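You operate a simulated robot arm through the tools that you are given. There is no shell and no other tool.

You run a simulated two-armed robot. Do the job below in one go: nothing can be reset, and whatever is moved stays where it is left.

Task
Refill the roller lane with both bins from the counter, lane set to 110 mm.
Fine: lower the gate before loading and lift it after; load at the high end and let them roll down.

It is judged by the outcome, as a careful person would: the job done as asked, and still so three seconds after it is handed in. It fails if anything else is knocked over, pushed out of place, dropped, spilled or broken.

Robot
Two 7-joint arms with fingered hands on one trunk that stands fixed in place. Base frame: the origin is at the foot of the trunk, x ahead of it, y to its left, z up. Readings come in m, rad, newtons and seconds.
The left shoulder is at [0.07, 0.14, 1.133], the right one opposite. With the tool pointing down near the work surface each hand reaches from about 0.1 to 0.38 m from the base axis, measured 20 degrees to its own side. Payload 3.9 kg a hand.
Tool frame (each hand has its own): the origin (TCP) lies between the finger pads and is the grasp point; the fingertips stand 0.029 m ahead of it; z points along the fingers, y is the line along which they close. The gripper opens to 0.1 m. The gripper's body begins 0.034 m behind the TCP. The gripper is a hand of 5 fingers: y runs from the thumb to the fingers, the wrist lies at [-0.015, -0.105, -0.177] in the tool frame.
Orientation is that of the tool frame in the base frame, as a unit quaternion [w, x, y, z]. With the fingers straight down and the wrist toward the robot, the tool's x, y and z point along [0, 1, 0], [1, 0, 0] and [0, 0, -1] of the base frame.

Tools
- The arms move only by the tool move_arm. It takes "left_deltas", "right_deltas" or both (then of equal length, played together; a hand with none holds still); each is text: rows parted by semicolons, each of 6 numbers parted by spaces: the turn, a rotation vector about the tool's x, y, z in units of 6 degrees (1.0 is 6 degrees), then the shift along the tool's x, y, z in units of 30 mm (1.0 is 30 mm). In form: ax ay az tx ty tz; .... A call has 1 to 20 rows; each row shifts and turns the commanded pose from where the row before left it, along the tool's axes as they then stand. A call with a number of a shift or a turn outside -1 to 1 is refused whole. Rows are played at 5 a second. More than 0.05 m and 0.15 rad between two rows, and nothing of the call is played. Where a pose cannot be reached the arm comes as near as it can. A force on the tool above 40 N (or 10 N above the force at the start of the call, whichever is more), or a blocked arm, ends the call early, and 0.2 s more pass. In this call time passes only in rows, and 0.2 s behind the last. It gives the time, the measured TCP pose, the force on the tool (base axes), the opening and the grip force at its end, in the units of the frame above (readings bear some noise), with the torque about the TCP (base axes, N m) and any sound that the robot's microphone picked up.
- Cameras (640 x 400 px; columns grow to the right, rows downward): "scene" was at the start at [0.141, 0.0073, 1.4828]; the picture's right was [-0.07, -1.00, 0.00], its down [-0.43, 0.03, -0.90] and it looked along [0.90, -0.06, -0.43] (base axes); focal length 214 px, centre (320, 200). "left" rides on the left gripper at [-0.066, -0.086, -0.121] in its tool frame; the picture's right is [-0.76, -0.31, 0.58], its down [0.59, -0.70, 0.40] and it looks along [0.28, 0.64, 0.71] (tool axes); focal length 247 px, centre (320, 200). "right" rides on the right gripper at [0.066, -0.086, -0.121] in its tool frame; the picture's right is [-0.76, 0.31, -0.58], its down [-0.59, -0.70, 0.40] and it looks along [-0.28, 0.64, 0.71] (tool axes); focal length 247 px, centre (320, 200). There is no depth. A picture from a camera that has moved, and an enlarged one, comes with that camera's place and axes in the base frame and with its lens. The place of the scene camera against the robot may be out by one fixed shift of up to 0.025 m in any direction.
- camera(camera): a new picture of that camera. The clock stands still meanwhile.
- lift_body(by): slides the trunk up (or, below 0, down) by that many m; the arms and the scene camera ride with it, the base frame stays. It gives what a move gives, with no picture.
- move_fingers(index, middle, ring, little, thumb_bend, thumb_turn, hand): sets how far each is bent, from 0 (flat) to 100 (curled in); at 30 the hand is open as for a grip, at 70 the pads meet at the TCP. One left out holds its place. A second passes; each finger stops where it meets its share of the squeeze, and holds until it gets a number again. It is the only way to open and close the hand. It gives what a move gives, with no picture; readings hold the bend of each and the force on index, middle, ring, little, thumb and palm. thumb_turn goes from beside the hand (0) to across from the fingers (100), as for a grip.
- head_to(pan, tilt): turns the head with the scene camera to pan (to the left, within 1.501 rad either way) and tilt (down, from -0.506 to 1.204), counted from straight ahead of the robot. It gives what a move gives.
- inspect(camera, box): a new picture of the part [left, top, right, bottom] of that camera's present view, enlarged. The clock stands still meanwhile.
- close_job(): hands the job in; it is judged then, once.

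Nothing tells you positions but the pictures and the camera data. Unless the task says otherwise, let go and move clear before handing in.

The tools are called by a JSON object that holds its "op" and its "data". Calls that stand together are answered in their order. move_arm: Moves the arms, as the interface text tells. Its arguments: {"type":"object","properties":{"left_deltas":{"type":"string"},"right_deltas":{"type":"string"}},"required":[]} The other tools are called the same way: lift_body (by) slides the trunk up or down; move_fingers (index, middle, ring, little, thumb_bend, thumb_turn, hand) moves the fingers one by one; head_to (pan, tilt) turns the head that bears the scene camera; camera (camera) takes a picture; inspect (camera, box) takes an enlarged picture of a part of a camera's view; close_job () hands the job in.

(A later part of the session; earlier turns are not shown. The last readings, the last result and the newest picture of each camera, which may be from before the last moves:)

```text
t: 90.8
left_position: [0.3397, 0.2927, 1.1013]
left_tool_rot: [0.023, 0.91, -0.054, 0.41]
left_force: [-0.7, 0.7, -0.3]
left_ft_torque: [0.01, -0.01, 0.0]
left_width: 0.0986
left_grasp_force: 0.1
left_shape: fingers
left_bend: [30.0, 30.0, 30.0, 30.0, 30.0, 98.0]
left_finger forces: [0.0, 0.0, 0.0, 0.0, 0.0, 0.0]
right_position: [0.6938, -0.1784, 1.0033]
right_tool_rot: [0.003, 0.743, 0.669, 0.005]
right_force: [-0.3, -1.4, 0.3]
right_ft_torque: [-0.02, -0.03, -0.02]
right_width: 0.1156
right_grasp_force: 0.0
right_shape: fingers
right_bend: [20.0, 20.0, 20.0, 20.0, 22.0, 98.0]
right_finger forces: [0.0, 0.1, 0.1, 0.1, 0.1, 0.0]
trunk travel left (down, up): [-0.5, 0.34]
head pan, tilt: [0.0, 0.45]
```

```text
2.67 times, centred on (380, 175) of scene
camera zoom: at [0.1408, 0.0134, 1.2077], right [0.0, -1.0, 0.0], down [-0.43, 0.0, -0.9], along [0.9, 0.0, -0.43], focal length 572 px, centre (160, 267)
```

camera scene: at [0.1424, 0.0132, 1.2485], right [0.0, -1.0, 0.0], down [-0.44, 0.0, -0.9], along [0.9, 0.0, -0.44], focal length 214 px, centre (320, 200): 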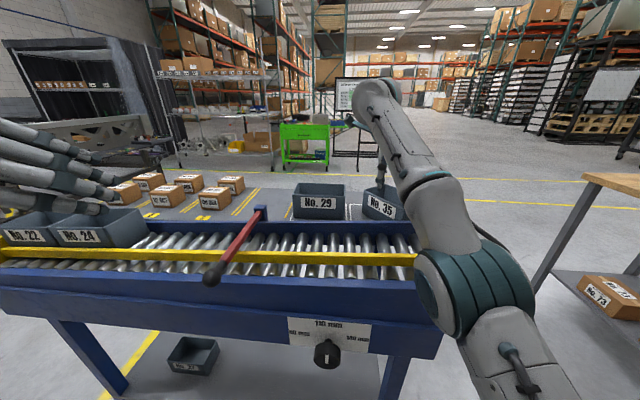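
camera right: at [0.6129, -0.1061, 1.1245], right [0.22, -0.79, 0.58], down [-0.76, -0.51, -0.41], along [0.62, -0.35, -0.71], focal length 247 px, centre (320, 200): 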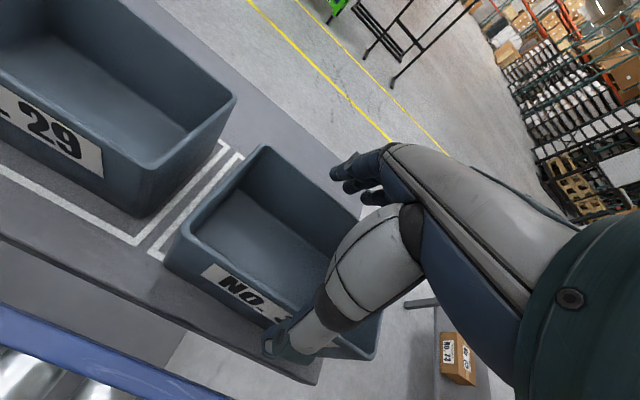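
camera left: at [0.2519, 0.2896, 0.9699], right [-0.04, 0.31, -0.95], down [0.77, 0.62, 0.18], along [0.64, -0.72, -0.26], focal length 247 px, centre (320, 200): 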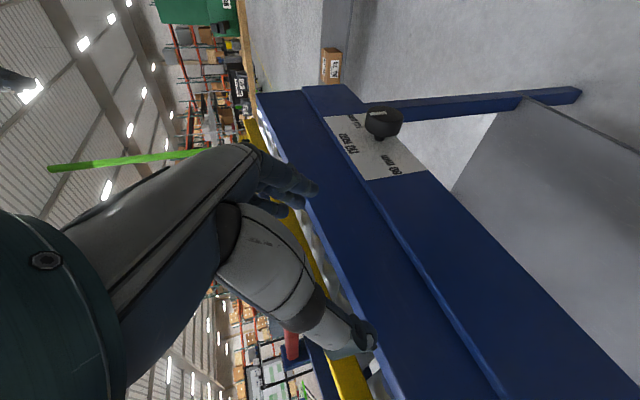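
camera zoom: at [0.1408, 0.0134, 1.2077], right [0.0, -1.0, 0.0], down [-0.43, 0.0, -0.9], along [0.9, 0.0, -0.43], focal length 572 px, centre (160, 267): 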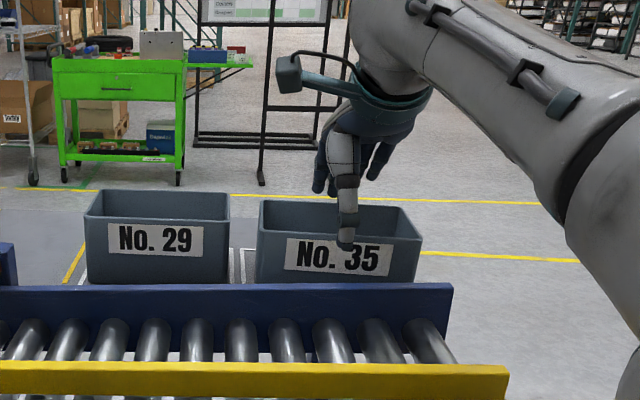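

Fingers are outside the back wall and the thumb outside the front wall. Lowering the last 3.7 cm and closing index and thumb.

{"op": "lift_body", "data": {"by": -0.037}}

{"op": "move_fingers", "data": {"hand": "right", "index": 42, "middle": 34, "ring": 28, "little": 25, "thumb_bend": 42}}

{"op": "camera", "data": {"camera": "right"}}

{"op": "inspect", "data": {"camera": "scene", "box": [280, 100, 480, 250]}}

```text
t: 91.6
left_position: [0.3396, 0.2919, 1.0638]
left_tool_rot: [0.022, 0.91, -0.053, 0.41]
left_force: [0.1, 0.1, -0.2]
left_ft_torque: [0.02, 0.01, -0.03]
left_width: 0.0985
left_grasp_force: 0.1
left_shape: fingers
left_bend: [30.0, 30.0, 30.0, 30.0, 30.0, 98.0]
left_finger forces: [0.0, 0.0, 0.0, 0.1, 0.0, 0.0]
right_position: [0.6939, -0.179, 0.9678]
right_tool_rot: [0.002, 0.743, 0.67, 0.006]
right_force: [1.1, -0.1, 6.6]
right_ft_torque: [0.03, -0.22, 0.02]
right_width: 0.1194
right_grasp_force: 3.8
right_shape: fingers
right_bend: [18.0, 20.0, 20.0, 20.0, 22.0, 98.0]
right_finger forces: [4.9, 0.0, 0.3, 0.1, 0.9, 0.0]
trunk travel left (down, up): [-0.463, 0.377]
head pan, tilt: [0.0, 0.45]
```

```text
t: 92.6
left_position: [0.3376, 0.292, 1.0633]
left_tool_rot: [0.023, 0.91, -0.052, 0.411]
left_force: [0.0, 0.2, -0.9]
left_ft_torque: [0.02, 0.03, -0.01]
left_width: 0.0987
left_grasp_force: 0.0
left_shape: fingers
left_bend: [30.0, 30.0, 30.0, 30.0, 30.0, 98.0]
left_finger forces: [0.0, 0.1, 0.1, 0.0, 0.1, 0.1]
right_position: [0.6912, -0.1784, 0.9679]
right_tool_rot: [0.003, 0.743, 0.669, 0.007]
right_force: [1.4, -0.4, 14.0]
right_ft_torque: [-0.12, -0.53, 0.19]
right_width: 0.1146
right_grasp_force: 24.7
right_shape: fingers
right_bend: [20.0, 31.0, 24.0, 24.0, 34.0, 96.0]
right_finger forces: [13.9, 3.6, 8.0, 1.6, 21.6, 0.1]
trunk travel left (down, up): [-0.463, 0.377]
head pan, tilt: [0.0, 0.45]
```

```text
taken
camera right: at [0.6113, -0.1058, 1.0892], right [0.22, -0.79, 0.58], down [-0.76, -0.51, -0.41], along [0.62, -0.35, -0.71], focal length 247 px, centre (320, 200)
```

right: 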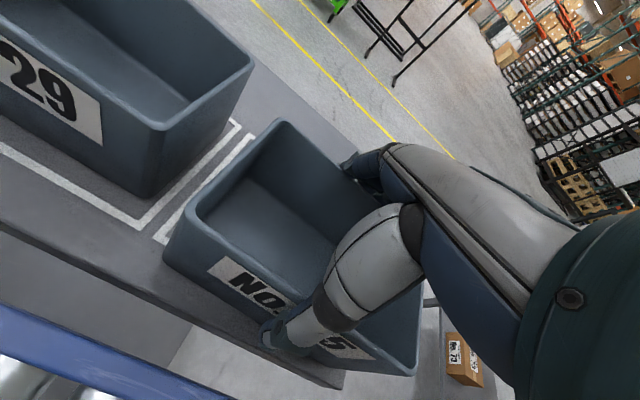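

```text
2.67 times, centred on (380, 175) of scene
camera zoom: at [0.1393, 0.0139, 1.171], right [0.0, -1.0, 0.0], down [-0.43, 0.0, -0.9], along [0.9, 0.0, -0.43], focal length 572 px, centre (160, 267)
```

zoom: 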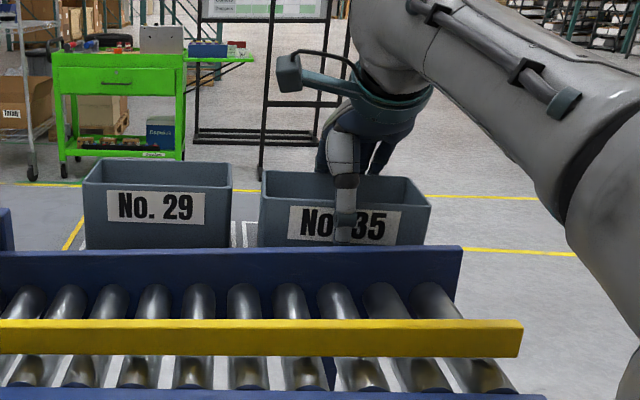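

The finger bases are riding on the rim (14 N upward), so I'm a bit too deep. I'll open, raise 1.5 cm, and close again with the pads on the upper walls.

{"op": "move_fingers", "data": {"hand": "right", "index": 20, "middle": 18, "ring": 16, "little": 16, "thumb_bend": 24}}

{"op": "lift_body", "data": {"by": 0.014}}

{"op": "move_fingers", "data": {"hand": "right", "index": 45, "middle": 22, "thumb_bend": 45}}

{"op": "camera", "data": {"camera": "right"}}

```text
t: 93.6
left_position: [0.3391, 0.2921, 1.0639]
left_tool_rot: [0.023, 0.91, -0.053, 0.41]
left_force: [0.4, -0.6, 0.4]
left_ft_torque: [0.02, 0.0, 0.03]
left_width: 0.0983
left_grasp_force: 0.1
left_shape: fingers
left_bend: [30.0, 30.0, 30.0, 30.0, 30.0, 98.0]
left_finger forces: [0.0, 0.1, 0.1, 0.0, 0.0, 0.0]
right_position: [0.6925, -0.1775, 0.9651]
right_tool_rot: [0.002, 0.743, 0.669, 0.005]
right_force: [-0.9, 1.4, 7.4]
right_ft_torque: [0.0, -0.08, -0.07]
right_width: 0.119
right_grasp_force: 4.1
right_shape: fingers
right_bend: [18.0, 18.0, 16.0, 16.0, 23.0, 97.0]
right_finger forces: [4.1, 0.0, 0.1, 0.0, 4.5, 0.0]
trunk travel left (down, up): [-0.463, 0.377]
head pan, tilt: [0.0, 0.45]
```

```text
t: 94.2
left_position: [0.3402, 0.2911, 1.0788]
left_tool_rot: [0.023, 0.91, -0.053, 0.41]
left_force: [0.2, 0.0, 0.1]
left_ft_torque: [-0.02, -0.04, 0.0]
left_width: 0.0987
left_grasp_force: 0.1
left_shape: fingers
left_bend: [30.0, 30.0, 30.0, 30.0, 30.0, 98.0]
left_finger forces: [0.0, 0.1, 0.0, 0.1, 0.0, 0.0]
right_position: [0.6938, -0.1784, 0.9795]
right_tool_rot: [0.001, 0.743, 0.669, 0.005]
right_force: [-0.4, -0.8, -0.3]
right_ft_torque: [-0.01, 0.01, 0.0]
right_width: 0.1152
right_grasp_force: 0.0
right_shape: fingers
right_bend: [20.0, 18.0, 16.0, 16.0, 24.0, 97.0]
right_finger forces: [0.0, 0.0, 0.0, 0.0, 0.0, 0.0]
trunk travel left (down, up): [-0.477, 0.363]
head pan, tilt: [0.0, 0.45]
```

```text
t: 95.2
left_position: [0.3398, 0.2909, 1.0783]
left_tool_rot: [0.023, 0.91, -0.053, 0.41]
left_force: [0.5, 0.7, -0.2]
left_ft_torque: [0.02, 0.01, 0.0]
left_width: 0.0986
left_grasp_force: 0.0
left_shape: fingers
left_bend: [30.0, 30.0, 30.0, 30.0, 30.0, 98.0]
left_finger forces: [0.0, 0.0, 0.0, 0.0, 0.1, 0.0]
right_position: [0.6928, -0.179, 0.9806]
right_tool_rot: [0.003, 0.743, 0.669, 0.006]
right_force: [-0.2, 0.2, 1.1]
right_ft_torque: [-0.03, 0.03, -0.04]
right_width: 0.1036
right_grasp_force: 11.5
right_shape: fingers
right_bend: [26.0, 22.0, 16.0, 16.0, 38.0, 97.0]
right_finger forces: [11.0, 0.0, 0.1, 0.1, 12.0, 0.0]
trunk travel left (down, up): [-0.477, 0.363]
head pan, tilt: [0.0, 0.45]
```

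```text
taken
camera right: at [0.6129, -0.1061, 1.1015], right [0.22, -0.79, 0.58], down [-0.76, -0.51, -0.41], along [0.62, -0.35, -0.71], focal length 247 px, centre (320, 200)
```

right: 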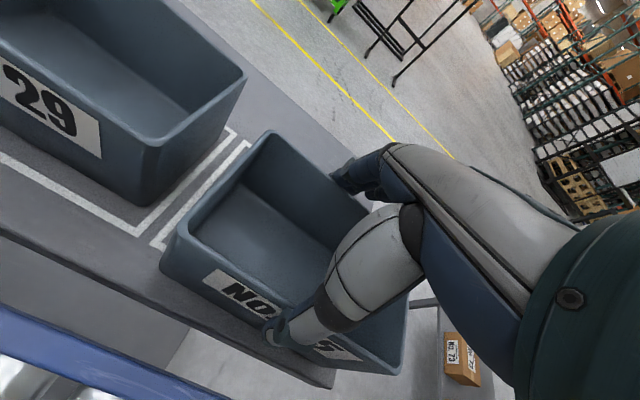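

Clean span grip: index 11 N versus thumb 12 N, no vertical load, bin still square. Test-lift 2 cm.

{"op": "lift_body", "data": {"by": 0.02}}

{"op": "camera", "data": {"camera": "right"}}

{"op": "inspect", "data": {"camera": "scene", "box": [280, 100, 480, 250]}}

```text
t: 95.9
left_position: [0.3405, 0.2916, 1.0964]
left_tool_rot: [0.022, 0.91, -0.052, 0.41]
left_force: [0.1, 0.3, -1.0]
left_ft_torque: [-0.03, 0.01, 0.03]
left_width: 0.0984
left_grasp_force: 0.1
left_shape: fingers
left_bend: [30.0, 30.0, 30.0, 30.0, 30.0, 98.0]
left_finger forces: [0.1, 0.0, 0.0, 0.0, 0.1, 0.0]
right_position: [0.6939, -0.178, 0.9992]
right_tool_rot: [0.001, 0.743, 0.669, 0.004]
right_force: [0.6, 0.0, -1.6]
right_ft_torque: [-0.03, 0.02, 0.0]
right_width: 0.1033
right_grasp_force: 11.1
right_shape: fingers
right_bend: [26.0, 22.0, 16.0, 16.0, 38.0, 97.0]
right_finger forces: [10.4, 0.1, 0.0, 0.1, 11.2, 0.0]
trunk travel left (down, up): [-0.497, 0.343]
head pan, tilt: [0.0, 0.45]
```

```text
taken
camera right: at [0.6139, -0.1059, 1.1208], right [0.22, -0.79, 0.58], down [-0.76, -0.51, -0.41], along [0.61, -0.35, -0.71], focal length 247 px, centre (320, 200)
```

right: 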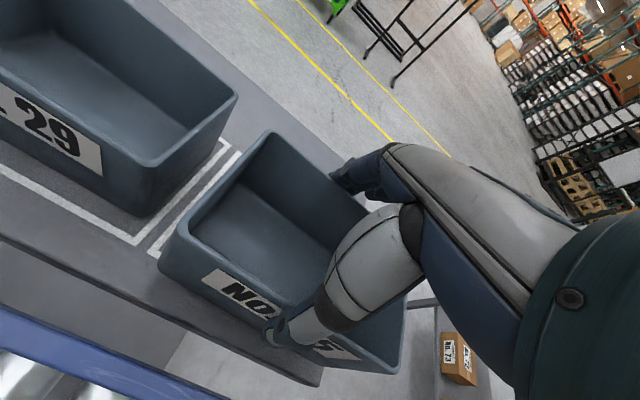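

```text
2.67 times, centred on (380, 175) of scene
camera zoom: at [0.1419, 0.0136, 1.2046], right [0.0, -1.0, 0.0], down [-0.44, 0.0, -0.9], along [0.9, 0.0, -0.44], focal length 572 px, centre (160, 267)
```

zoom: 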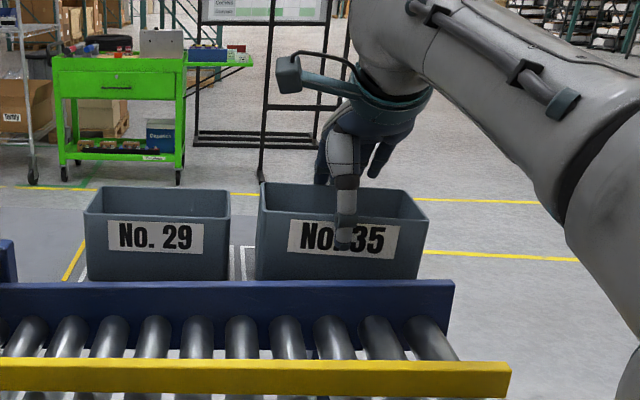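

Bin 35 is held level and follows the hand. I'll lift it another 8 cm to clear the rear rail, then draw it back over the lane.

{"op": "lift_body", "data": {"by": 0.08}}

{"op": "move_arm", "data": {"right_deltas": "0 0 0 0 -0.6 0; 0 0 0 0 -0.8 0; 0 0 0 0 -0.8 0; 0 0 0 0 -0.8 0; 0 0 0 0 -0.8 0; 0 0 0 0 -0.8 0; 0 0 0 0 -0.5 0"}}

{"op": "camera", "data": {"camera": "right"}}

{"op": "camera", "data": {"camera": "scene"}}

```text
t: 97.0
left_position: [0.3395, 0.2911, 1.1775]
left_tool_rot: [0.023, 0.911, -0.053, 0.409]
left_force: [0.5, -1.2, -0.5]
left_ft_torque: [0.0, 0.02, 0.0]
left_width: 0.0982
left_grasp_force: 0.0
left_shape: fingers
left_bend: [30.0, 30.0, 30.0, 30.0, 30.0, 98.0]
left_finger forces: [0.0, 0.0, 0.0, 0.0, 0.0, 0.0]
right_position: [0.6932, -0.1788, 1.0805]
right_tool_rot: [0.002, 0.743, 0.669, 0.004]
right_force: [0.4, 0.3, -1.2]
right_ft_torque: [-0.01, 0.0, 0.03]
right_width: 0.1033
right_grasp_force: 11.0
right_shape: fingers
right_bend: [26.0, 22.0, 16.0, 16.0, 38.0, 97.0]
right_finger forces: [10.5, 0.1, 0.0, 0.1, 11.0, 0.0]
trunk travel left (down, up): [-0.577, 0.263]
head pan, tilt: [0.0, 0.45]
```

```text
t: 98.7
left_position: [0.3408, 0.2921, 1.1783]
left_tool_rot: [0.024, 0.911, -0.053, 0.409]
left_force: [0.2, -0.3, 0.7]
left_ft_torque: [-0.03, 0.01, 0.02]
left_width: 0.0988
left_grasp_force: 0.0
left_shape: fingers
left_bend: [30.0, 30.0, 30.0, 30.0, 30.0, 98.0]
left_finger forces: [0.0, 0.1, 0.0, 0.1, 0.0, 0.0]
right_position: [0.5425, -0.1629, 1.0779]
right_tool_rot: [0.002, 0.744, 0.669, 0.006]
right_force: [-0.4, -0.5, -0.5]
right_ft_torque: [-0.01, 0.0, 0.01]
right_width: 0.1027
right_grasp_force: 10.0
right_shape: fingers
right_bend: [26.0, 22.0, 16.0, 16.0, 38.0, 97.0]
right_finger forces: [9.7, 0.1, 0.0, 0.0, 10.5, 0.0]
right hand out of reach, approached as far as the arm can: row 5
trunk travel left (down, up): [-0.577, 0.263]
head pan, tilt: [0.0, 0.45]
```

```text
taken
camera right: at [0.4628, -0.0886, 1.2002], right [0.22, -0.79, 0.58], down [-0.76, -0.51, -0.41], along [0.62, -0.35, -0.71], focal length 247 px, centre (320, 200)
```

right: 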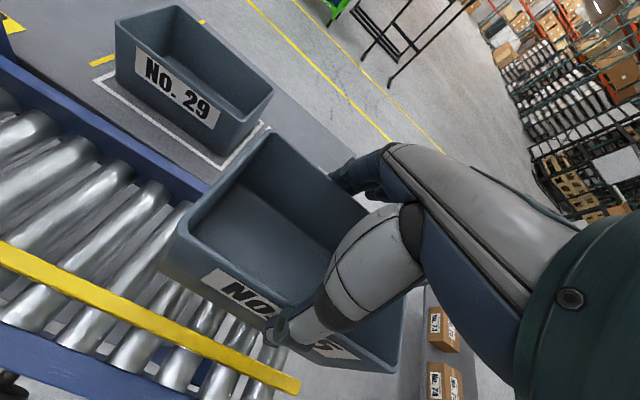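

```text
taken
camera scene: at [0.1416, 0.0134, 1.2846], right [0.0, -1.0, 0.0], down [-0.44, 0.0, -0.9], along [0.9, 0.0, -0.44], focal length 214 px, centre (320, 200)
```

scene: 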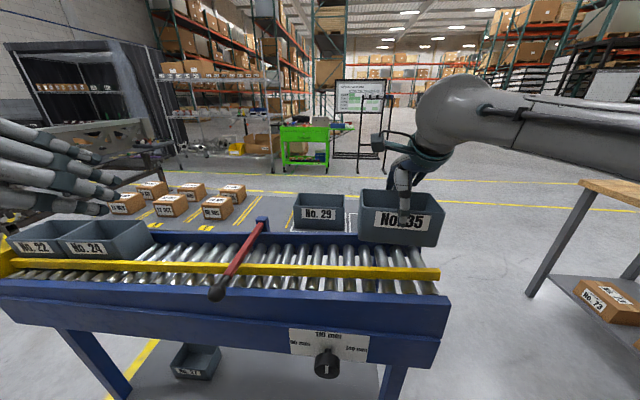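

Bin 35 hangs over the lane's high end. I'll measure it against the two rails before lowering.

{"op": "inspect", "data": {"camera": "right", "box": [100, 120, 420, 400]}}

{"op": "inspect", "data": {"camera": "scene", "box": [320, 170, 480, 300]}}

```text
1.43 times, centred on (260, 260) of right
camera zoom: at [0.4628, -0.0886, 1.2002], right [0.22, -0.79, 0.58], down [-0.76, -0.51, -0.41], along [0.62, -0.35, -0.71], focal length 353 px, centre (406, 114)
```

zoom: 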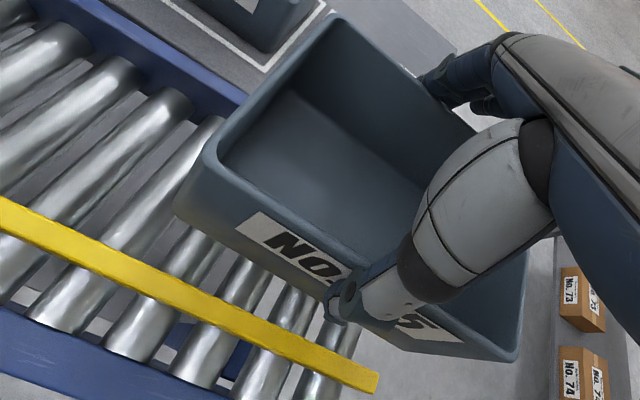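

```text
3.08 times, centred on (400, 235) of scene
camera zoom: at [0.1416, 0.0134, 1.2846], right [0.0, -1.0, 0.0], down [-0.44, 0.0, -0.9], along [0.9, 0.0, -0.44], focal length 660 px, centre (74, 92)
```

zoom: 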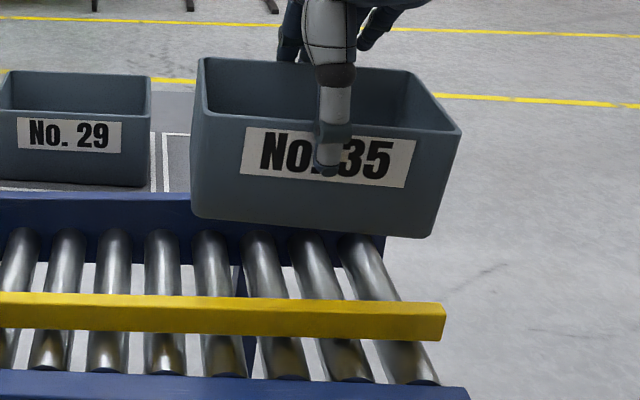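

The lane's centre at y = -0.16 is x ≈ 0.535 and the bin sits about 14 mm too far back. I'll shift it forward, then lower toward the rollers (roller top ~0.93).

{"op": "move_arm", "data": {"right_deltas": "0 0 0 0 -0.25 0; 0 0 0 0 -0.25 0"}}

{"op": "lift_body", "data": {"by": -0.045}}

{"op": "camera", "data": {"camera": "right"}}

{"op": "inspect", "data": {"camera": "scene", "box": [320, 150, 480, 280]}}

```text
t: 99.2
left_position: [0.3407, 0.2911, 1.1781]
left_tool_rot: [0.023, 0.91, -0.053, 0.411]
left_force: [0.2, -0.4, -0.9]
left_ft_torque: [0.0, 0.02, 0.0]
left_width: 0.0984
left_grasp_force: 0.0
left_shape: fingers
left_bend: [30.0, 30.0, 30.0, 30.0, 30.0, 98.0]
left_finger forces: [0.0, 0.1, 0.0, 0.1, 0.0, 0.0]
right_position: [0.5266, -0.1608, 1.0779]
right_tool_rot: [0.002, 0.744, 0.668, 0.006]
right_force: [-0.1, 0.1, -1.8]
right_ft_torque: [-0.01, 0.0, 0.02]
right_width: 0.1027
right_grasp_force: 10.1
right_shape: fingers
right_bend: [26.0, 22.0, 16.0, 16.0, 38.0, 97.0]
right_finger forces: [9.8, 0.0, 0.1, 0.1, 10.4, 0.0]
trunk travel left (down, up): [-0.577, 0.263]
head pan, tilt: [0.0, 0.45]
```

```text
t: 100.1
left_position: [0.3396, 0.2922, 1.1323]
left_tool_rot: [0.022, 0.91, -0.053, 0.41]
left_force: [0.4, -0.9, 0.1]
left_ft_torque: [-0.02, 0.0, -0.02]
left_width: 0.0986
left_grasp_force: 0.0
left_shape: fingers
left_bend: [30.0, 30.0, 30.0, 30.0, 30.0, 98.0]
left_finger forces: [0.0, 0.0, 0.1, 0.1, 0.1, 0.0]
right_position: [0.527, -0.1597, 1.0342]
right_tool_rot: [0.002, 0.743, 0.669, 0.005]
right_force: [-0.2, 0.3, -0.8]
right_ft_torque: [0.01, 0.05, -0.02]
right_width: 0.1028
right_grasp_force: 10.6
right_shape: fingers
right_bend: [26.0, 22.0, 16.0, 16.0, 38.0, 97.0]
right_finger forces: [9.9, 0.0, 0.1, 0.0, 10.7, 0.0]
trunk travel left (down, up): [-0.532, 0.308]
head pan, tilt: [0.0, 0.45]
```

```text
taken
camera right: at [0.4463, -0.0873, 1.1548], right [0.22, -0.79, 0.58], down [-0.76, -0.51, -0.41], along [0.62, -0.35, -0.71], focal length 247 px, centre (320, 200)
```

right: 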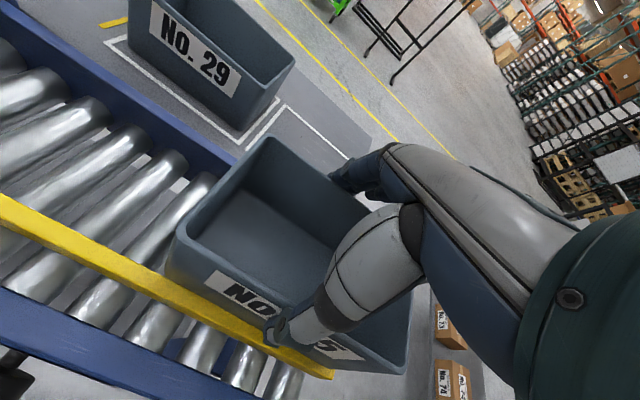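

```text
3.08 times, centred on (400, 215) of scene
camera zoom: at [0.1411, 0.0134, 1.2396], right [0.0, -1.0, 0.0], down [-0.44, 0.0, -0.9], along [0.9, 0.0, -0.44], focal length 660 px, centre (74, 154)
```

zoom: 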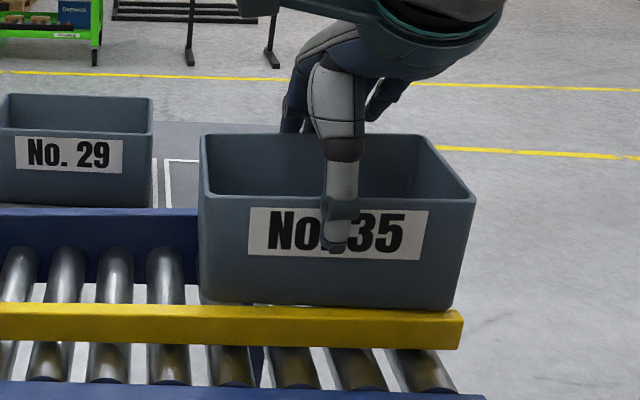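

{"op": "inspect", "data": {"camera": "right", "box": [120, 200, 300, 380]}}

{"op": "inspect", "data": {"camera": "scene", "box": [355, 220, 455, 270]}}

{"op": "inspect", "data": {"camera": "right", "box": [160, 110, 280, 240]}}

```text
2.22 times, centred on (210, 290) of right
camera zoom: at [0.4463, -0.0873, 1.1548], right [0.22, -0.79, 0.58], down [-0.76, -0.51, -0.41], along [0.62, -0.35, -0.71], focal length 549 px, centre (564, 0)
```

zoom: 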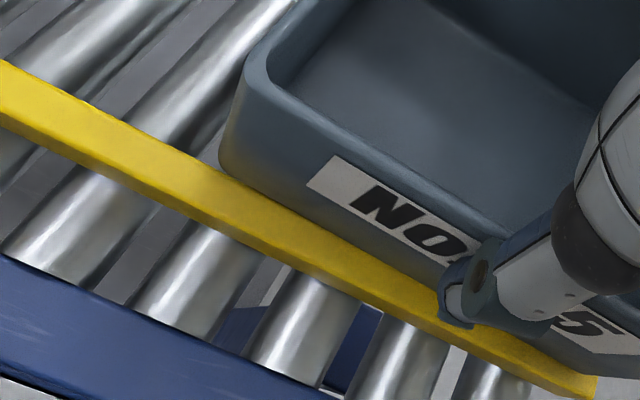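

```text
6.40 times, centred on (405, 245) of scene
camera zoom: at [0.1411, 0.0134, 1.2396], right [0.0, -1.0, 0.0], down [-0.44, 0.0, -0.9], along [0.9, 0.0, -0.44], focal length 1373 px, centre (-224, -88)
```

zoom: 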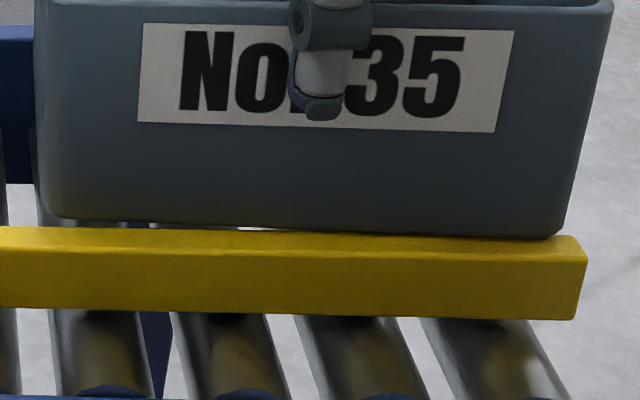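

```text
3.08 times, centred on (220, 175) of right
camera zoom: at [0.4463, -0.0873, 1.1548], right [0.22, -0.79, 0.58], down [-0.76, -0.51, -0.41], along [0.62, -0.35, -0.71], focal length 760 px, centre (628, 277)
```

zoom: 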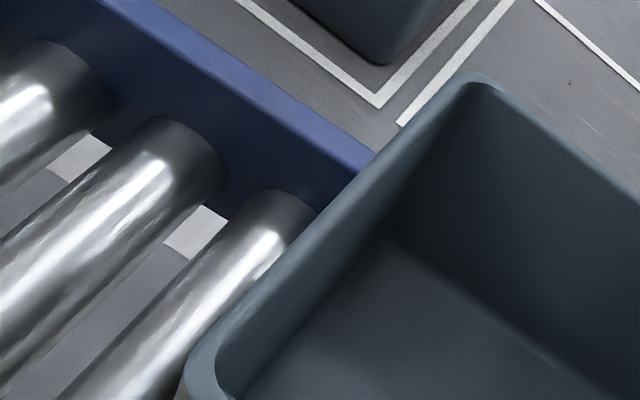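

Measured with the hand camera, the bin's front bottom edge is flush with the yellow rail's inner edge, so I'll shift it 12 mm back to centre it in the 110 mm lane and re-check before lowering.

{"op": "move_arm", "data": {"right_deltas": "0 0 0 0 0.42 0"}}

{"op": "lift_body", "data": {"by": -0.008}}

{"op": "inspect", "data": {"camera": "right", "box": [120, 190, 300, 370]}}

{"op": "inspect", "data": {"camera": "scene", "box": [355, 210, 455, 270]}}

```text
t: 100.5
left_position: [0.3406, 0.2907, 1.1331]
left_tool_rot: [0.022, 0.911, -0.053, 0.409]
left_force: [-0.3, -0.3, -0.4]
left_ft_torque: [-0.01, -0.02, 0.0]
left_width: 0.0984
left_grasp_force: 0.1
left_shape: fingers
left_bend: [30.0, 30.0, 30.0, 30.0, 30.0, 98.0]
left_finger forces: [0.0, 0.0, 0.1, 0.0, 0.0, 0.0]
right_position: [0.5396, -0.1623, 1.033]
right_tool_rot: [0.001, 0.743, 0.669, 0.005]
right_force: [0.7, 0.5, -1.4]
right_ft_torque: [-0.01, -0.03, 0.02]
right_width: 0.1028
right_grasp_force: 10.2
right_shape: fingers
right_bend: [26.0, 22.0, 16.0, 16.0, 38.0, 97.0]
right_finger forces: [9.8, 0.0, 0.1, 0.1, 10.5, 0.0]
trunk travel left (down, up): [-0.532, 0.308]
head pan, tilt: [0.0, 0.45]
```

```text
t: 101.1
left_position: [0.3401, 0.2919, 1.1249]
left_tool_rot: [0.023, 0.91, -0.054, 0.41]
left_force: [0.5, -0.5, -0.3]
left_ft_torque: [0.01, 0.03, 0.03]
left_width: 0.0984
left_grasp_force: 0.1
left_shape: fingers
left_bend: [30.0, 30.0, 30.0, 30.0, 30.0, 98.0]
left_finger forces: [0.1, 0.1, 0.0, 0.1, 0.0, 0.0]
right_position: [0.5377, -0.1622, 1.0246]
right_tool_rot: [0.003, 0.743, 0.669, 0.006]
right_force: [-0.7, 0.3, -1.8]
right_ft_torque: [0.0, 0.0, -0.01]
right_width: 0.1029
right_grasp_force: 9.7
right_shape: fingers
right_bend: [26.0, 22.0, 16.0, 16.0, 38.0, 97.0]
right_finger forces: [9.8, 0.1, 0.0, 0.0, 10.3, 0.0]
trunk travel left (down, up): [-0.524, 0.316]
head pan, tilt: [0.0, 0.45]
```

```text
2.22 times, centred on (210, 280) of right
camera zoom: at [0.4585, -0.0893, 1.1466], right [0.22, -0.79, 0.58], down [-0.76, -0.51, -0.41], along [0.62, -0.35, -0.71], focal length 549 px, centre (564, 22)
```

zoom: 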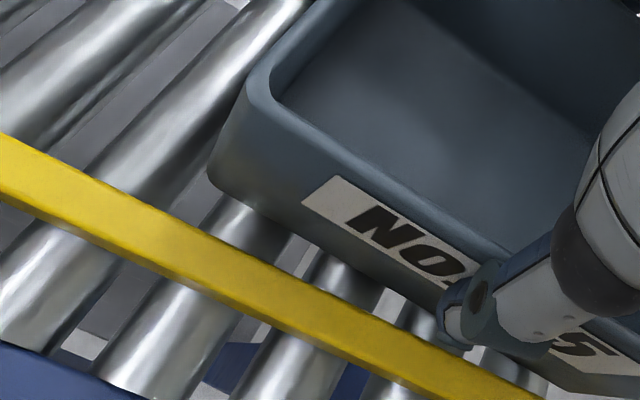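

```text
6.40 times, centred on (405, 240) of scene
camera zoom: at [0.141, 0.0133, 1.2316], right [0.0, -1.0, 0.0], down [-0.44, 0.0, -0.9], along [0.9, 0.0, -0.44], focal length 1373 px, centre (-224, -56)
```

zoom: 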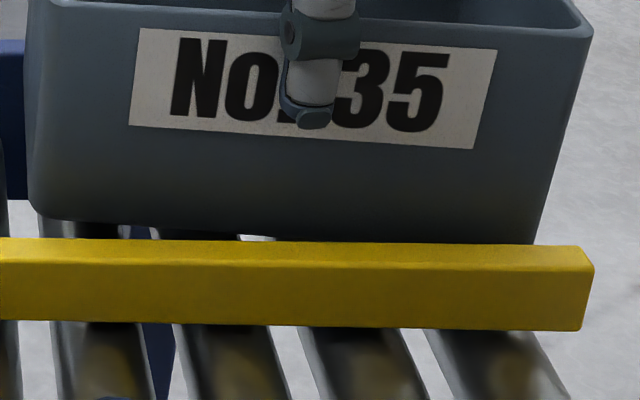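

There's now a clear gap to the yellow rail, about half the lane's free play. Lowering gently until the bin touches the rollers.

{"op": "lift_body", "data": {"by": -0.01}}

{"op": "lift_body", "data": {"by": -0.005}}

{"op": "inspect", "data": {"camera": "scene", "box": [335, 180, 475, 270]}}

{"op": "inspect", "data": {"camera": "right", "box": [120, 120, 400, 390]}}

```text
t: 101.7
left_position: [0.3407, 0.2921, 1.1149]
left_tool_rot: [0.023, 0.91, -0.053, 0.411]
left_force: [0.1, 0.6, -0.6]
left_ft_torque: [0.02, -0.04, 0.0]
left_width: 0.0982
left_grasp_force: 0.0
left_shape: fingers
left_bend: [30.0, 30.0, 30.0, 30.0, 30.0, 98.0]
left_finger forces: [0.0, 0.0, 0.0, 0.0, 0.0, 0.0]
right_position: [0.5393, -0.1614, 1.0147]
right_tool_rot: [0.002, 0.743, 0.669, 0.006]
right_force: [-0.6, 0.4, -0.2]
right_ft_torque: [0.0, 0.04, -0.01]
right_width: 0.1026
right_grasp_force: 9.8
right_shape: fingers
right_bend: [26.0, 22.0, 16.0, 16.0, 38.0, 97.0]
right_finger forces: [9.7, 0.0, 0.1, 0.1, 10.4, 0.0]
trunk travel left (down, up): [-0.514, 0.326]
head pan, tilt: [0.0, 0.45]
```

```text
t: 102.2
left_position: [0.3405, 0.2919, 1.1092]
left_tool_rot: [0.023, 0.91, -0.053, 0.411]
left_force: [-0.3, -0.4, 0.3]
left_ft_torque: [-0.03, 0.02, 0.01]
left_width: 0.0984
left_grasp_force: 0.1
left_shape: fingers
left_bend: [30.0, 30.0, 30.0, 30.0, 30.0, 98.0]
left_finger forces: [0.0, 0.0, 0.0, 0.0, 0.0, 0.0]
right_position: [0.5382, -0.1623, 1.0109]
right_tool_rot: [0.003, 0.743, 0.669, 0.005]
right_force: [0.3, 0.1, -2.2]
right_ft_torque: [0.0, -0.02, -0.01]
right_width: 0.1028
right_grasp_force: 10.2
right_shape: fingers
right_bend: [26.0, 22.0, 16.0, 16.0, 38.0, 97.0]
right_finger forces: [9.6, 0.0, 0.1, 0.0, 10.4, 0.0]
trunk travel left (down, up): [-0.509, 0.331]
head pan, tilt: [0.0, 0.45]
```

```text
4.44 times, centred on (405, 225) of scene
camera zoom: at [0.1412, 0.0134, 1.2166], right [0.0, -1.0, 0.0], down [-0.44, 0.0, -0.9], along [0.9, 0.0, -0.44], focal length 953 px, centre (-58, 89)
```

zoom: 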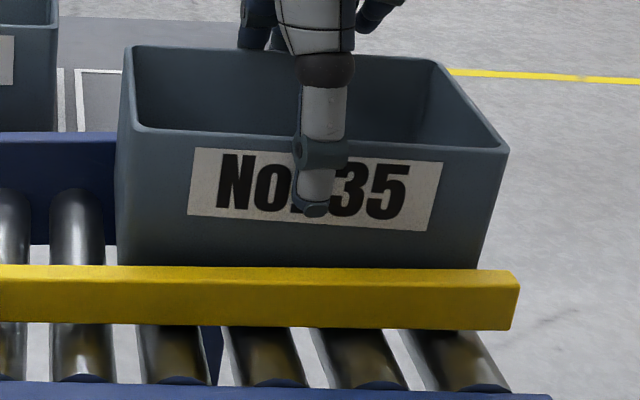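

```text
1.48 times, centred on (260, 255) of right
camera zoom: at [0.4586, -0.0893, 1.1316], right [0.22, -0.79, 0.58], down [-0.76, -0.51, -0.41], along [0.62, -0.35, -0.71], focal length 366 px, centre (409, 118)
```

zoom: 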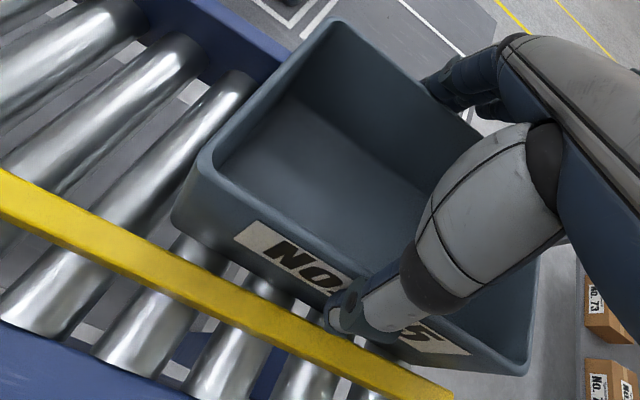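

{"op": "lift_body", "data": {"by": -0.005}}

{"op": "lift_body", "data": {"by": -0.005}}

{"op": "inspect", "data": {"camera": "scene", "box": [335, 180, 475, 270]}}

```text
t: 102.8
left_position: [0.3397, 0.291, 1.1047]
left_tool_rot: [0.023, 0.91, -0.053, 0.41]
left_force: [-0.2, 0.0, 0.0]
left_ft_torque: [0.02, 0.0, -0.01]
left_width: 0.0989
left_grasp_force: 0.1
left_shape: fingers
left_bend: [30.0, 30.0, 30.0, 30.0, 30.0, 98.0]
left_finger forces: [0.1, 0.1, 0.1, 0.0, 0.1, 0.1]
right_position: [0.538, -0.161, 1.0046]
right_tool_rot: [0.002, 0.744, 0.668, 0.006]
right_force: [0.3, 0.5, -1.2]
right_ft_torque: [-0.04, 0.04, -0.02]
right_width: 0.103
right_grasp_force: 10.3
right_shape: fingers
right_bend: [26.0, 22.0, 16.0, 16.0, 38.0, 97.0]
right_finger forces: [9.7, 0.1, 0.0, 0.0, 10.4, 0.1]
trunk travel left (down, up): [-0.504, 0.336]
head pan, tilt: [0.0, 0.45]
```

```text
t: 103.3
left_position: [0.339, 0.2931, 1.1004]
left_tool_rot: [0.023, 0.91, -0.053, 0.411]
left_force: [0.3, 0.2, -0.1]
left_ft_torque: [0.01, 0.01, -0.01]
left_width: 0.0988
left_grasp_force: 0.2
left_shape: fingers
left_bend: [30.0, 30.0, 30.0, 30.0, 30.0, 98.0]
left_finger forces: [0.1, 0.0, 0.0, 0.0, 0.0, 0.0]
right_position: [0.5368, -0.1615, 1.0034]
right_tool_rot: [0.004, 0.743, 0.669, 0.008]
right_force: [-0.5, 1.8, 16.7]
right_ft_torque: [0.08, 0.26, 0.0]
right_width: 0.1033
right_grasp_force: 12.4
right_shape: fingers
right_bend: [26.0, 22.0, 16.0, 16.0, 38.0, 97.0]
right_finger forces: [12.0, 0.0, 0.0, 0.0, 13.0, 0.0]
trunk travel left (down, up): [-0.499, 0.341]
head pan, tilt: [0.0, 0.45]
```

```text
4.44 times, centred on (405, 225) of scene
camera zoom: at [0.1393, 0.0142, 1.2071], right [0.0, -1.0, 0.0], down [-0.43, 0.0, -0.9], along [0.9, 0.0, -0.43], focal length 953 px, centre (-58, 89)
```

zoom: 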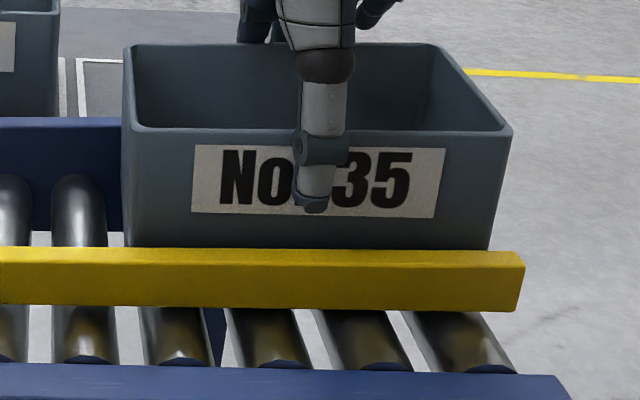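

The bin is seated on the rollers (contact force 16 N, tilted with the lane). I'll relieve the push slightly and open index and thumb so it can roll down to the gate.

{"op": "lift_body", "data": {"by": 0.003}}

{"op": "move_fingers", "data": {"hand": "right", "index": 18, "middle": 16, "ring": 14, "little": 14, "thumb_bend": 24}}

{"op": "camera", "data": {"camera": "scene"}}

{"op": "camera", "data": {"camera": "right"}}

```text
t: 103.8
left_position: [0.3381, 0.2912, 1.1031]
left_tool_rot: [0.023, 0.91, -0.053, 0.41]
left_force: [0.0, 0.2, 0.6]
left_ft_torque: [0.02, 0.01, 0.03]
left_width: 0.0986
left_grasp_force: 0.1
left_shape: fingers
left_bend: [30.0, 30.0, 30.0, 30.0, 30.0, 98.0]
left_finger forces: [0.0, 0.0, 0.1, 0.0, 0.0, 0.0]
right_position: [0.5374, -0.1624, 1.0036]
right_tool_rot: [0.002, 0.743, 0.669, 0.005]
right_force: [-0.3, 0.9, 10.3]
right_ft_torque: [0.06, 0.06, -0.02]
right_width: 0.1033
right_grasp_force: 12.1
right_shape: fingers
right_bend: [25.0, 22.0, 16.0, 16.0, 38.0, 97.0]
right_finger forces: [11.8, 0.1, 0.0, 0.0, 11.8, 0.0]
trunk travel left (down, up): [-0.502, 0.338]
head pan, tilt: [0.0, 0.45]
```

```text
t: 104.8
left_position: [0.3406, 0.2913, 1.1027]
left_tool_rot: [0.023, 0.91, -0.053, 0.41]
left_force: [-0.1, -0.2, 0.2]
left_ft_torque: [-0.02, -0.03, -0.02]
left_width: 0.0986
left_grasp_force: 0.0
left_shape: fingers
left_bend: [30.0, 30.0, 30.0, 30.0, 30.0, 98.0]
left_finger forces: [0.0, 0.0, 0.0, 0.1, 0.0, 0.0]
right_position: [0.5379, -0.1622, 1.0031]
right_tool_rot: [0.003, 0.743, 0.669, 0.005]
right_force: [0.6, 0.8, 0.6]
right_ft_torque: [-0.02, 0.01, 0.01]
right_width: 0.1174
right_grasp_force: 0.0
right_shape: fingers
right_bend: [18.0, 16.0, 14.0, 14.0, 24.0, 97.0]
right_finger forces: [0.0, 0.1, 0.0, 0.0, 0.0, 0.0]
trunk travel left (down, up): [-0.502, 0.338]
head pan, tilt: [0.0, 0.45]
```

```text
taken
camera scene: at [0.1411, 0.0135, 1.2096], right [0.0, -1.0, 0.0], down [-0.44, 0.0, -0.9], along [0.9, 0.0, -0.44], focal length 214 px, centre (320, 200)
```

scene: 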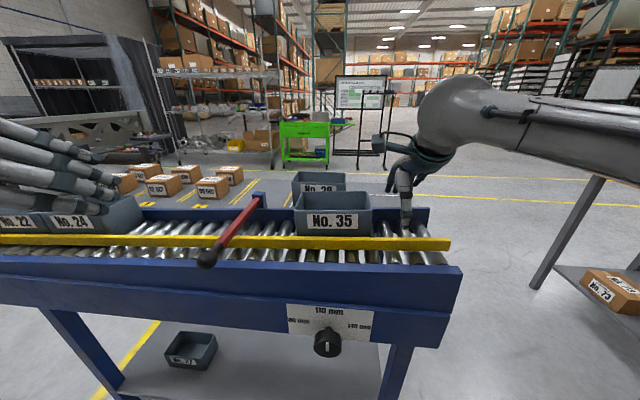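

```text
taken
camera right: at [0.4586, -0.0892, 1.1246], right [0.22, -0.79, 0.58], down [-0.76, -0.51, -0.41], along [0.62, -0.35, -0.71], focal length 247 px, centre (320, 200)
```

right: 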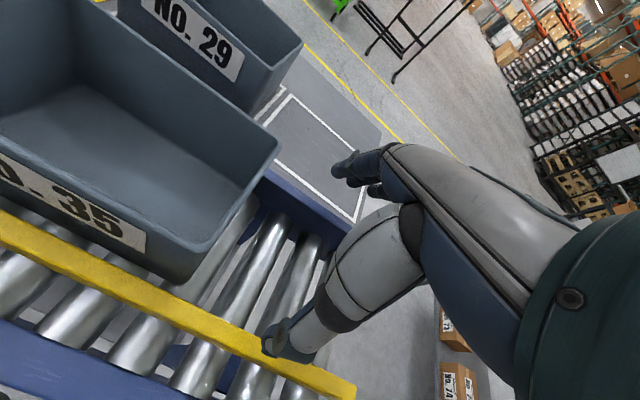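

Bin 35 is rolling down the lane toward the gate. I'll raise the hand clear and check where it stops.

{"op": "lift_body", "data": {"by": 0.1}}

{"op": "camera", "data": {"camera": "scene"}}

{"op": "inspect", "data": {"camera": "scene", "box": [180, 180, 440, 300]}}

```text
t: 106.2
left_position: [0.3405, 0.2916, 1.2023]
left_tool_rot: [0.023, 0.91, -0.053, 0.41]
left_force: [0.7, 0.3, 0.4]
left_ft_torque: [0.0, 0.0, 0.0]
left_width: 0.0986
left_grasp_force: 0.1
left_shape: fingers
left_bend: [30.0, 30.0, 30.0, 30.0, 30.0, 98.0]
left_finger forces: [0.1, 0.0, 0.0, 0.1, 0.0, 0.0]
right_position: [0.5398, -0.1621, 1.1018]
right_tool_rot: [0.002, 0.743, 0.669, 0.006]
right_force: [-0.3, -0.6, 0.7]
right_ft_torque: [0.01, -0.02, 0.0]
right_width: 0.1172
right_grasp_force: 0.0
right_shape: fingers
right_bend: [18.0, 16.0, 14.0, 14.0, 24.0, 97.0]
right_finger forces: [0.0, 0.0, 0.0, 0.0, 0.0, 0.0]
trunk travel left (down, up): [-0.602, 0.238]
head pan, tilt: [0.0, 0.45]
```

```text
taken
camera scene: at [0.1413, 0.0136, 1.3096], right [0.0, -1.0, 0.0], down [-0.44, 0.0, -0.9], along [0.9, 0.0, -0.44], focal length 214 px, centre (320, 200)
```

scene: 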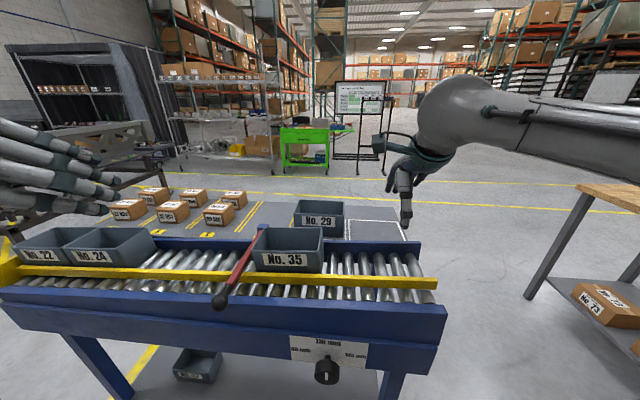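

```text
2.46 times, centred on (310, 240) of scene
camera zoom: at [0.1413, 0.0136, 1.3096], right [0.0, -1.0, 0.0], down [-0.44, 0.0, -0.9], along [0.9, 0.0, -0.44], focal length 528 px, centre (345, 102)
```

zoom: 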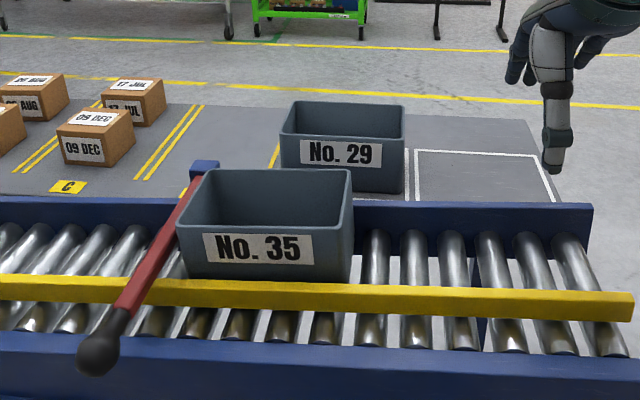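

Bin 35 waits at the gate, leaving room above it. Now bin 29, whose front wall centre is at (0.701, 0.002): I'll pre-close the fingers and move just in front of it.

{"op": "move_fingers", "data": {"hand": "right", "index": 42, "middle": 40, "ring": 38, "little": 38, "thumb_bend": 46}}

{"op": "move_arm", "data": {"right_deltas": "0 0 0 0.953 0.627 0.2; 0 0 0 0.953 0.627 0.2; 0 0 0 0.953 0.627 0.2; 0 0 0 0.953 0.627 0; 0 0 0 0.953 0.627 0; 0 0 0 0.953 0.627 0"}}

{"op": "camera", "data": {"camera": "right"}}

{"op": "camera", "data": {"camera": "scene"}}

```text
t: 107.2
left_position: [0.3402, 0.292, 1.2022]
left_tool_rot: [0.023, 0.91, -0.053, 0.41]
left_force: [-0.2, 0.3, 0.0]
left_ft_torque: [-0.02, 0.02, 0.01]
left_width: 0.0983
left_grasp_force: 0.1
left_shape: fingers
left_bend: [30.0, 30.0, 30.0, 30.0, 30.0, 98.0]
left_finger forces: [0.0, 0.1, 0.0, 0.0, 0.1, 0.1]
right_position: [0.5379, -0.162, 1.1039]
right_tool_rot: [0.003, 0.743, 0.67, 0.006]
right_force: [0.4, -0.5, -0.2]
right_ft_torque: [0.03, 0.01, 0.0]
right_width: 0.0652
right_grasp_force: 0.0
right_shape: fingers
right_bend: [42.0, 40.0, 38.0, 38.0, 46.0, 97.0]
right_finger forces: [0.0, 0.1, 0.1, 0.0, 0.0, 0.0]
trunk travel left (down, up): [-0.602, 0.238]
head pan, tilt: [0.0, 0.45]
```

```text
t: 108.5
left_position: [0.3419, 0.2929, 1.2002]
left_tool_rot: [0.023, 0.911, -0.053, 0.409]
left_force: [0.3, -0.1, 0.1]
left_ft_torque: [0.03, 0.02, 0.01]
left_width: 0.0984
left_grasp_force: 0.1
left_shape: fingers
left_bend: [30.0, 30.0, 30.0, 30.0, 30.0, 98.0]
left_finger forces: [0.0, 0.1, 0.0, 0.0, 0.0, 0.0]
right_position: [0.6713, -0.0022, 1.0829]
right_tool_rot: [0.002, 0.743, 0.669, 0.004]
right_force: [0.2, 0.6, -0.2]
right_ft_torque: [0.01, -0.02, 0.02]
right_width: 0.0651
right_grasp_force: 0.0
right_shape: fingers
right_bend: [42.0, 40.0, 38.0, 38.0, 46.0, 98.0]
right_finger forces: [0.0, 0.0, 0.0, 0.1, 0.0, 0.1]
trunk travel left (down, up): [-0.602, 0.238]
head pan, tilt: [0.0, 0.45]
```

```text
taken
camera right: at [0.5916, 0.0707, 1.204], right [0.22, -0.79, 0.58], down [-0.76, -0.51, -0.41], along [0.61, -0.35, -0.71], focal length 247 px, centre (320, 200)
```

right: 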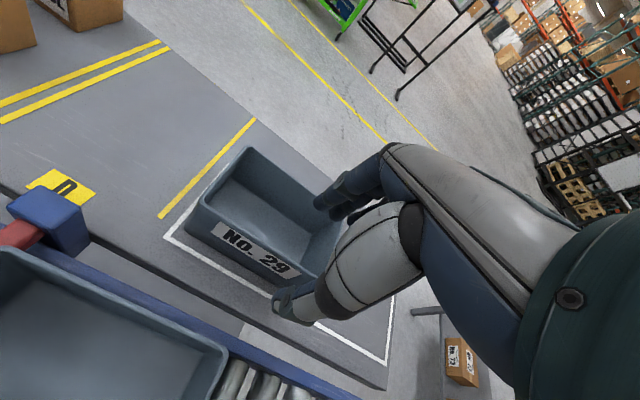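

```text
taken
camera scene: at [0.1427, 0.0148, 1.3094], right [0.0, -1.0, 0.0], down [-0.44, 0.0, -0.9], along [0.9, 0.0, -0.44], focal length 214 px, centre (320, 200)
```

scene: 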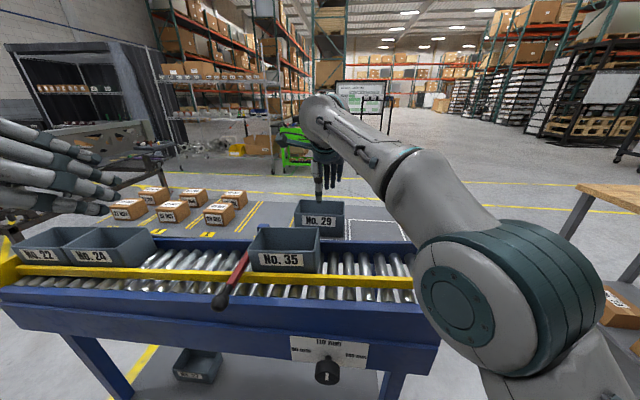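

The hand camera puts bin 29's front wall centre near (0.696, 0.001). Moving over it and lowering partway to verify.

{"op": "move_arm", "data": {"right_deltas": "0 0 0 0.1 0.45 0; 0 0 0 0 0.45 0"}}

{"op": "lift_body", "data": {"by": -0.065}}

{"op": "camera", "data": {"camera": "right"}}

{"op": "inspect", "data": {"camera": "scene", "box": [260, 100, 400, 240]}}

```text
t: 109.2
left_position: [0.3407, 0.2913, 1.2036]
left_tool_rot: [0.022, 0.91, -0.054, 0.41]
left_force: [0.7, 0.3, -0.3]
left_ft_torque: [-0.03, -0.01, 0.01]
left_width: 0.0985
left_grasp_force: 0.0
left_shape: fingers
left_bend: [30.0, 30.0, 30.0, 30.0, 30.0, 98.0]
left_finger forces: [0.0, 0.0, 0.0, 0.0, 0.0, 0.0]
right_position: [0.6925, -0.0071, 1.0837]
right_tool_rot: [0.002, 0.743, 0.669, 0.006]
right_force: [0.4, 0.0, 0.2]
right_ft_torque: [0.01, -0.03, 0.02]
right_width: 0.0654
right_grasp_force: 0.1
right_shape: fingers
right_bend: [42.0, 40.0, 38.0, 38.0, 46.0, 98.0]
right_finger forces: [0.1, 0.0, 0.0, 0.0, 0.0, 0.0]
right hand out of reach, approached as far as the arm can: row 2
trunk travel left (down, up): [-0.602, 0.238]
head pan, tilt: [0.0, 0.45]
```

```text
t: 110.2
left_position: [0.3395, 0.291, 1.1379]
left_tool_rot: [0.024, 0.91, -0.053, 0.411]
left_force: [-0.7, -0.1, 0.3]
left_ft_torque: [0.0, 0.01, 0.01]
left_width: 0.0986
left_grasp_force: 0.0
left_shape: fingers
left_bend: [30.0, 30.0, 30.0, 30.0, 30.0, 98.0]
left_finger forces: [0.0, 0.0, 0.1, 0.0, 0.0, 0.1]
right_position: [0.6929, -0.007, 1.0196]
right_tool_rot: [0.002, 0.743, 0.669, 0.004]
right_force: [0.5, 0.3, -0.2]
right_ft_torque: [-0.01, -0.02, 0.02]
right_width: 0.065
right_grasp_force: 0.1
right_shape: fingers
right_bend: [42.0, 40.0, 38.0, 38.0, 46.0, 98.0]
right_finger forces: [0.0, 0.0, 0.0, 0.0, 0.1, 0.0]
trunk travel left (down, up): [-0.537, 0.303]
head pan, tilt: [0.0, 0.45]
```

```text
taken
camera right: at [0.6121, 0.0667, 1.1399], right [0.22, -0.79, 0.58], down [-0.76, -0.51, -0.41], along [0.62, -0.35, -0.71], focal length 247 px, centre (320, 200)
```

right: 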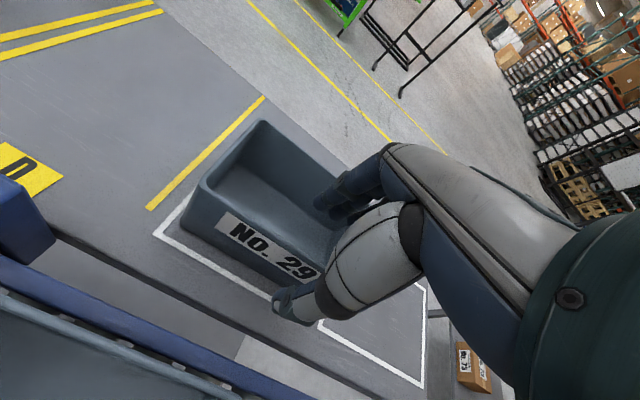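

```text
2.86 times, centred on (330, 170) of scene
camera zoom: at [0.1407, 0.0133, 1.2447], right [0.0, -1.0, 0.0], down [-0.43, 0.0, -0.9], along [0.9, 0.0, -0.43], focal length 613 px, centre (291, 286)
```

zoom: 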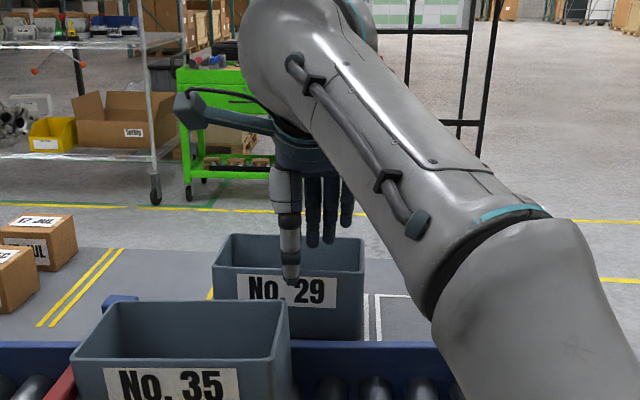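

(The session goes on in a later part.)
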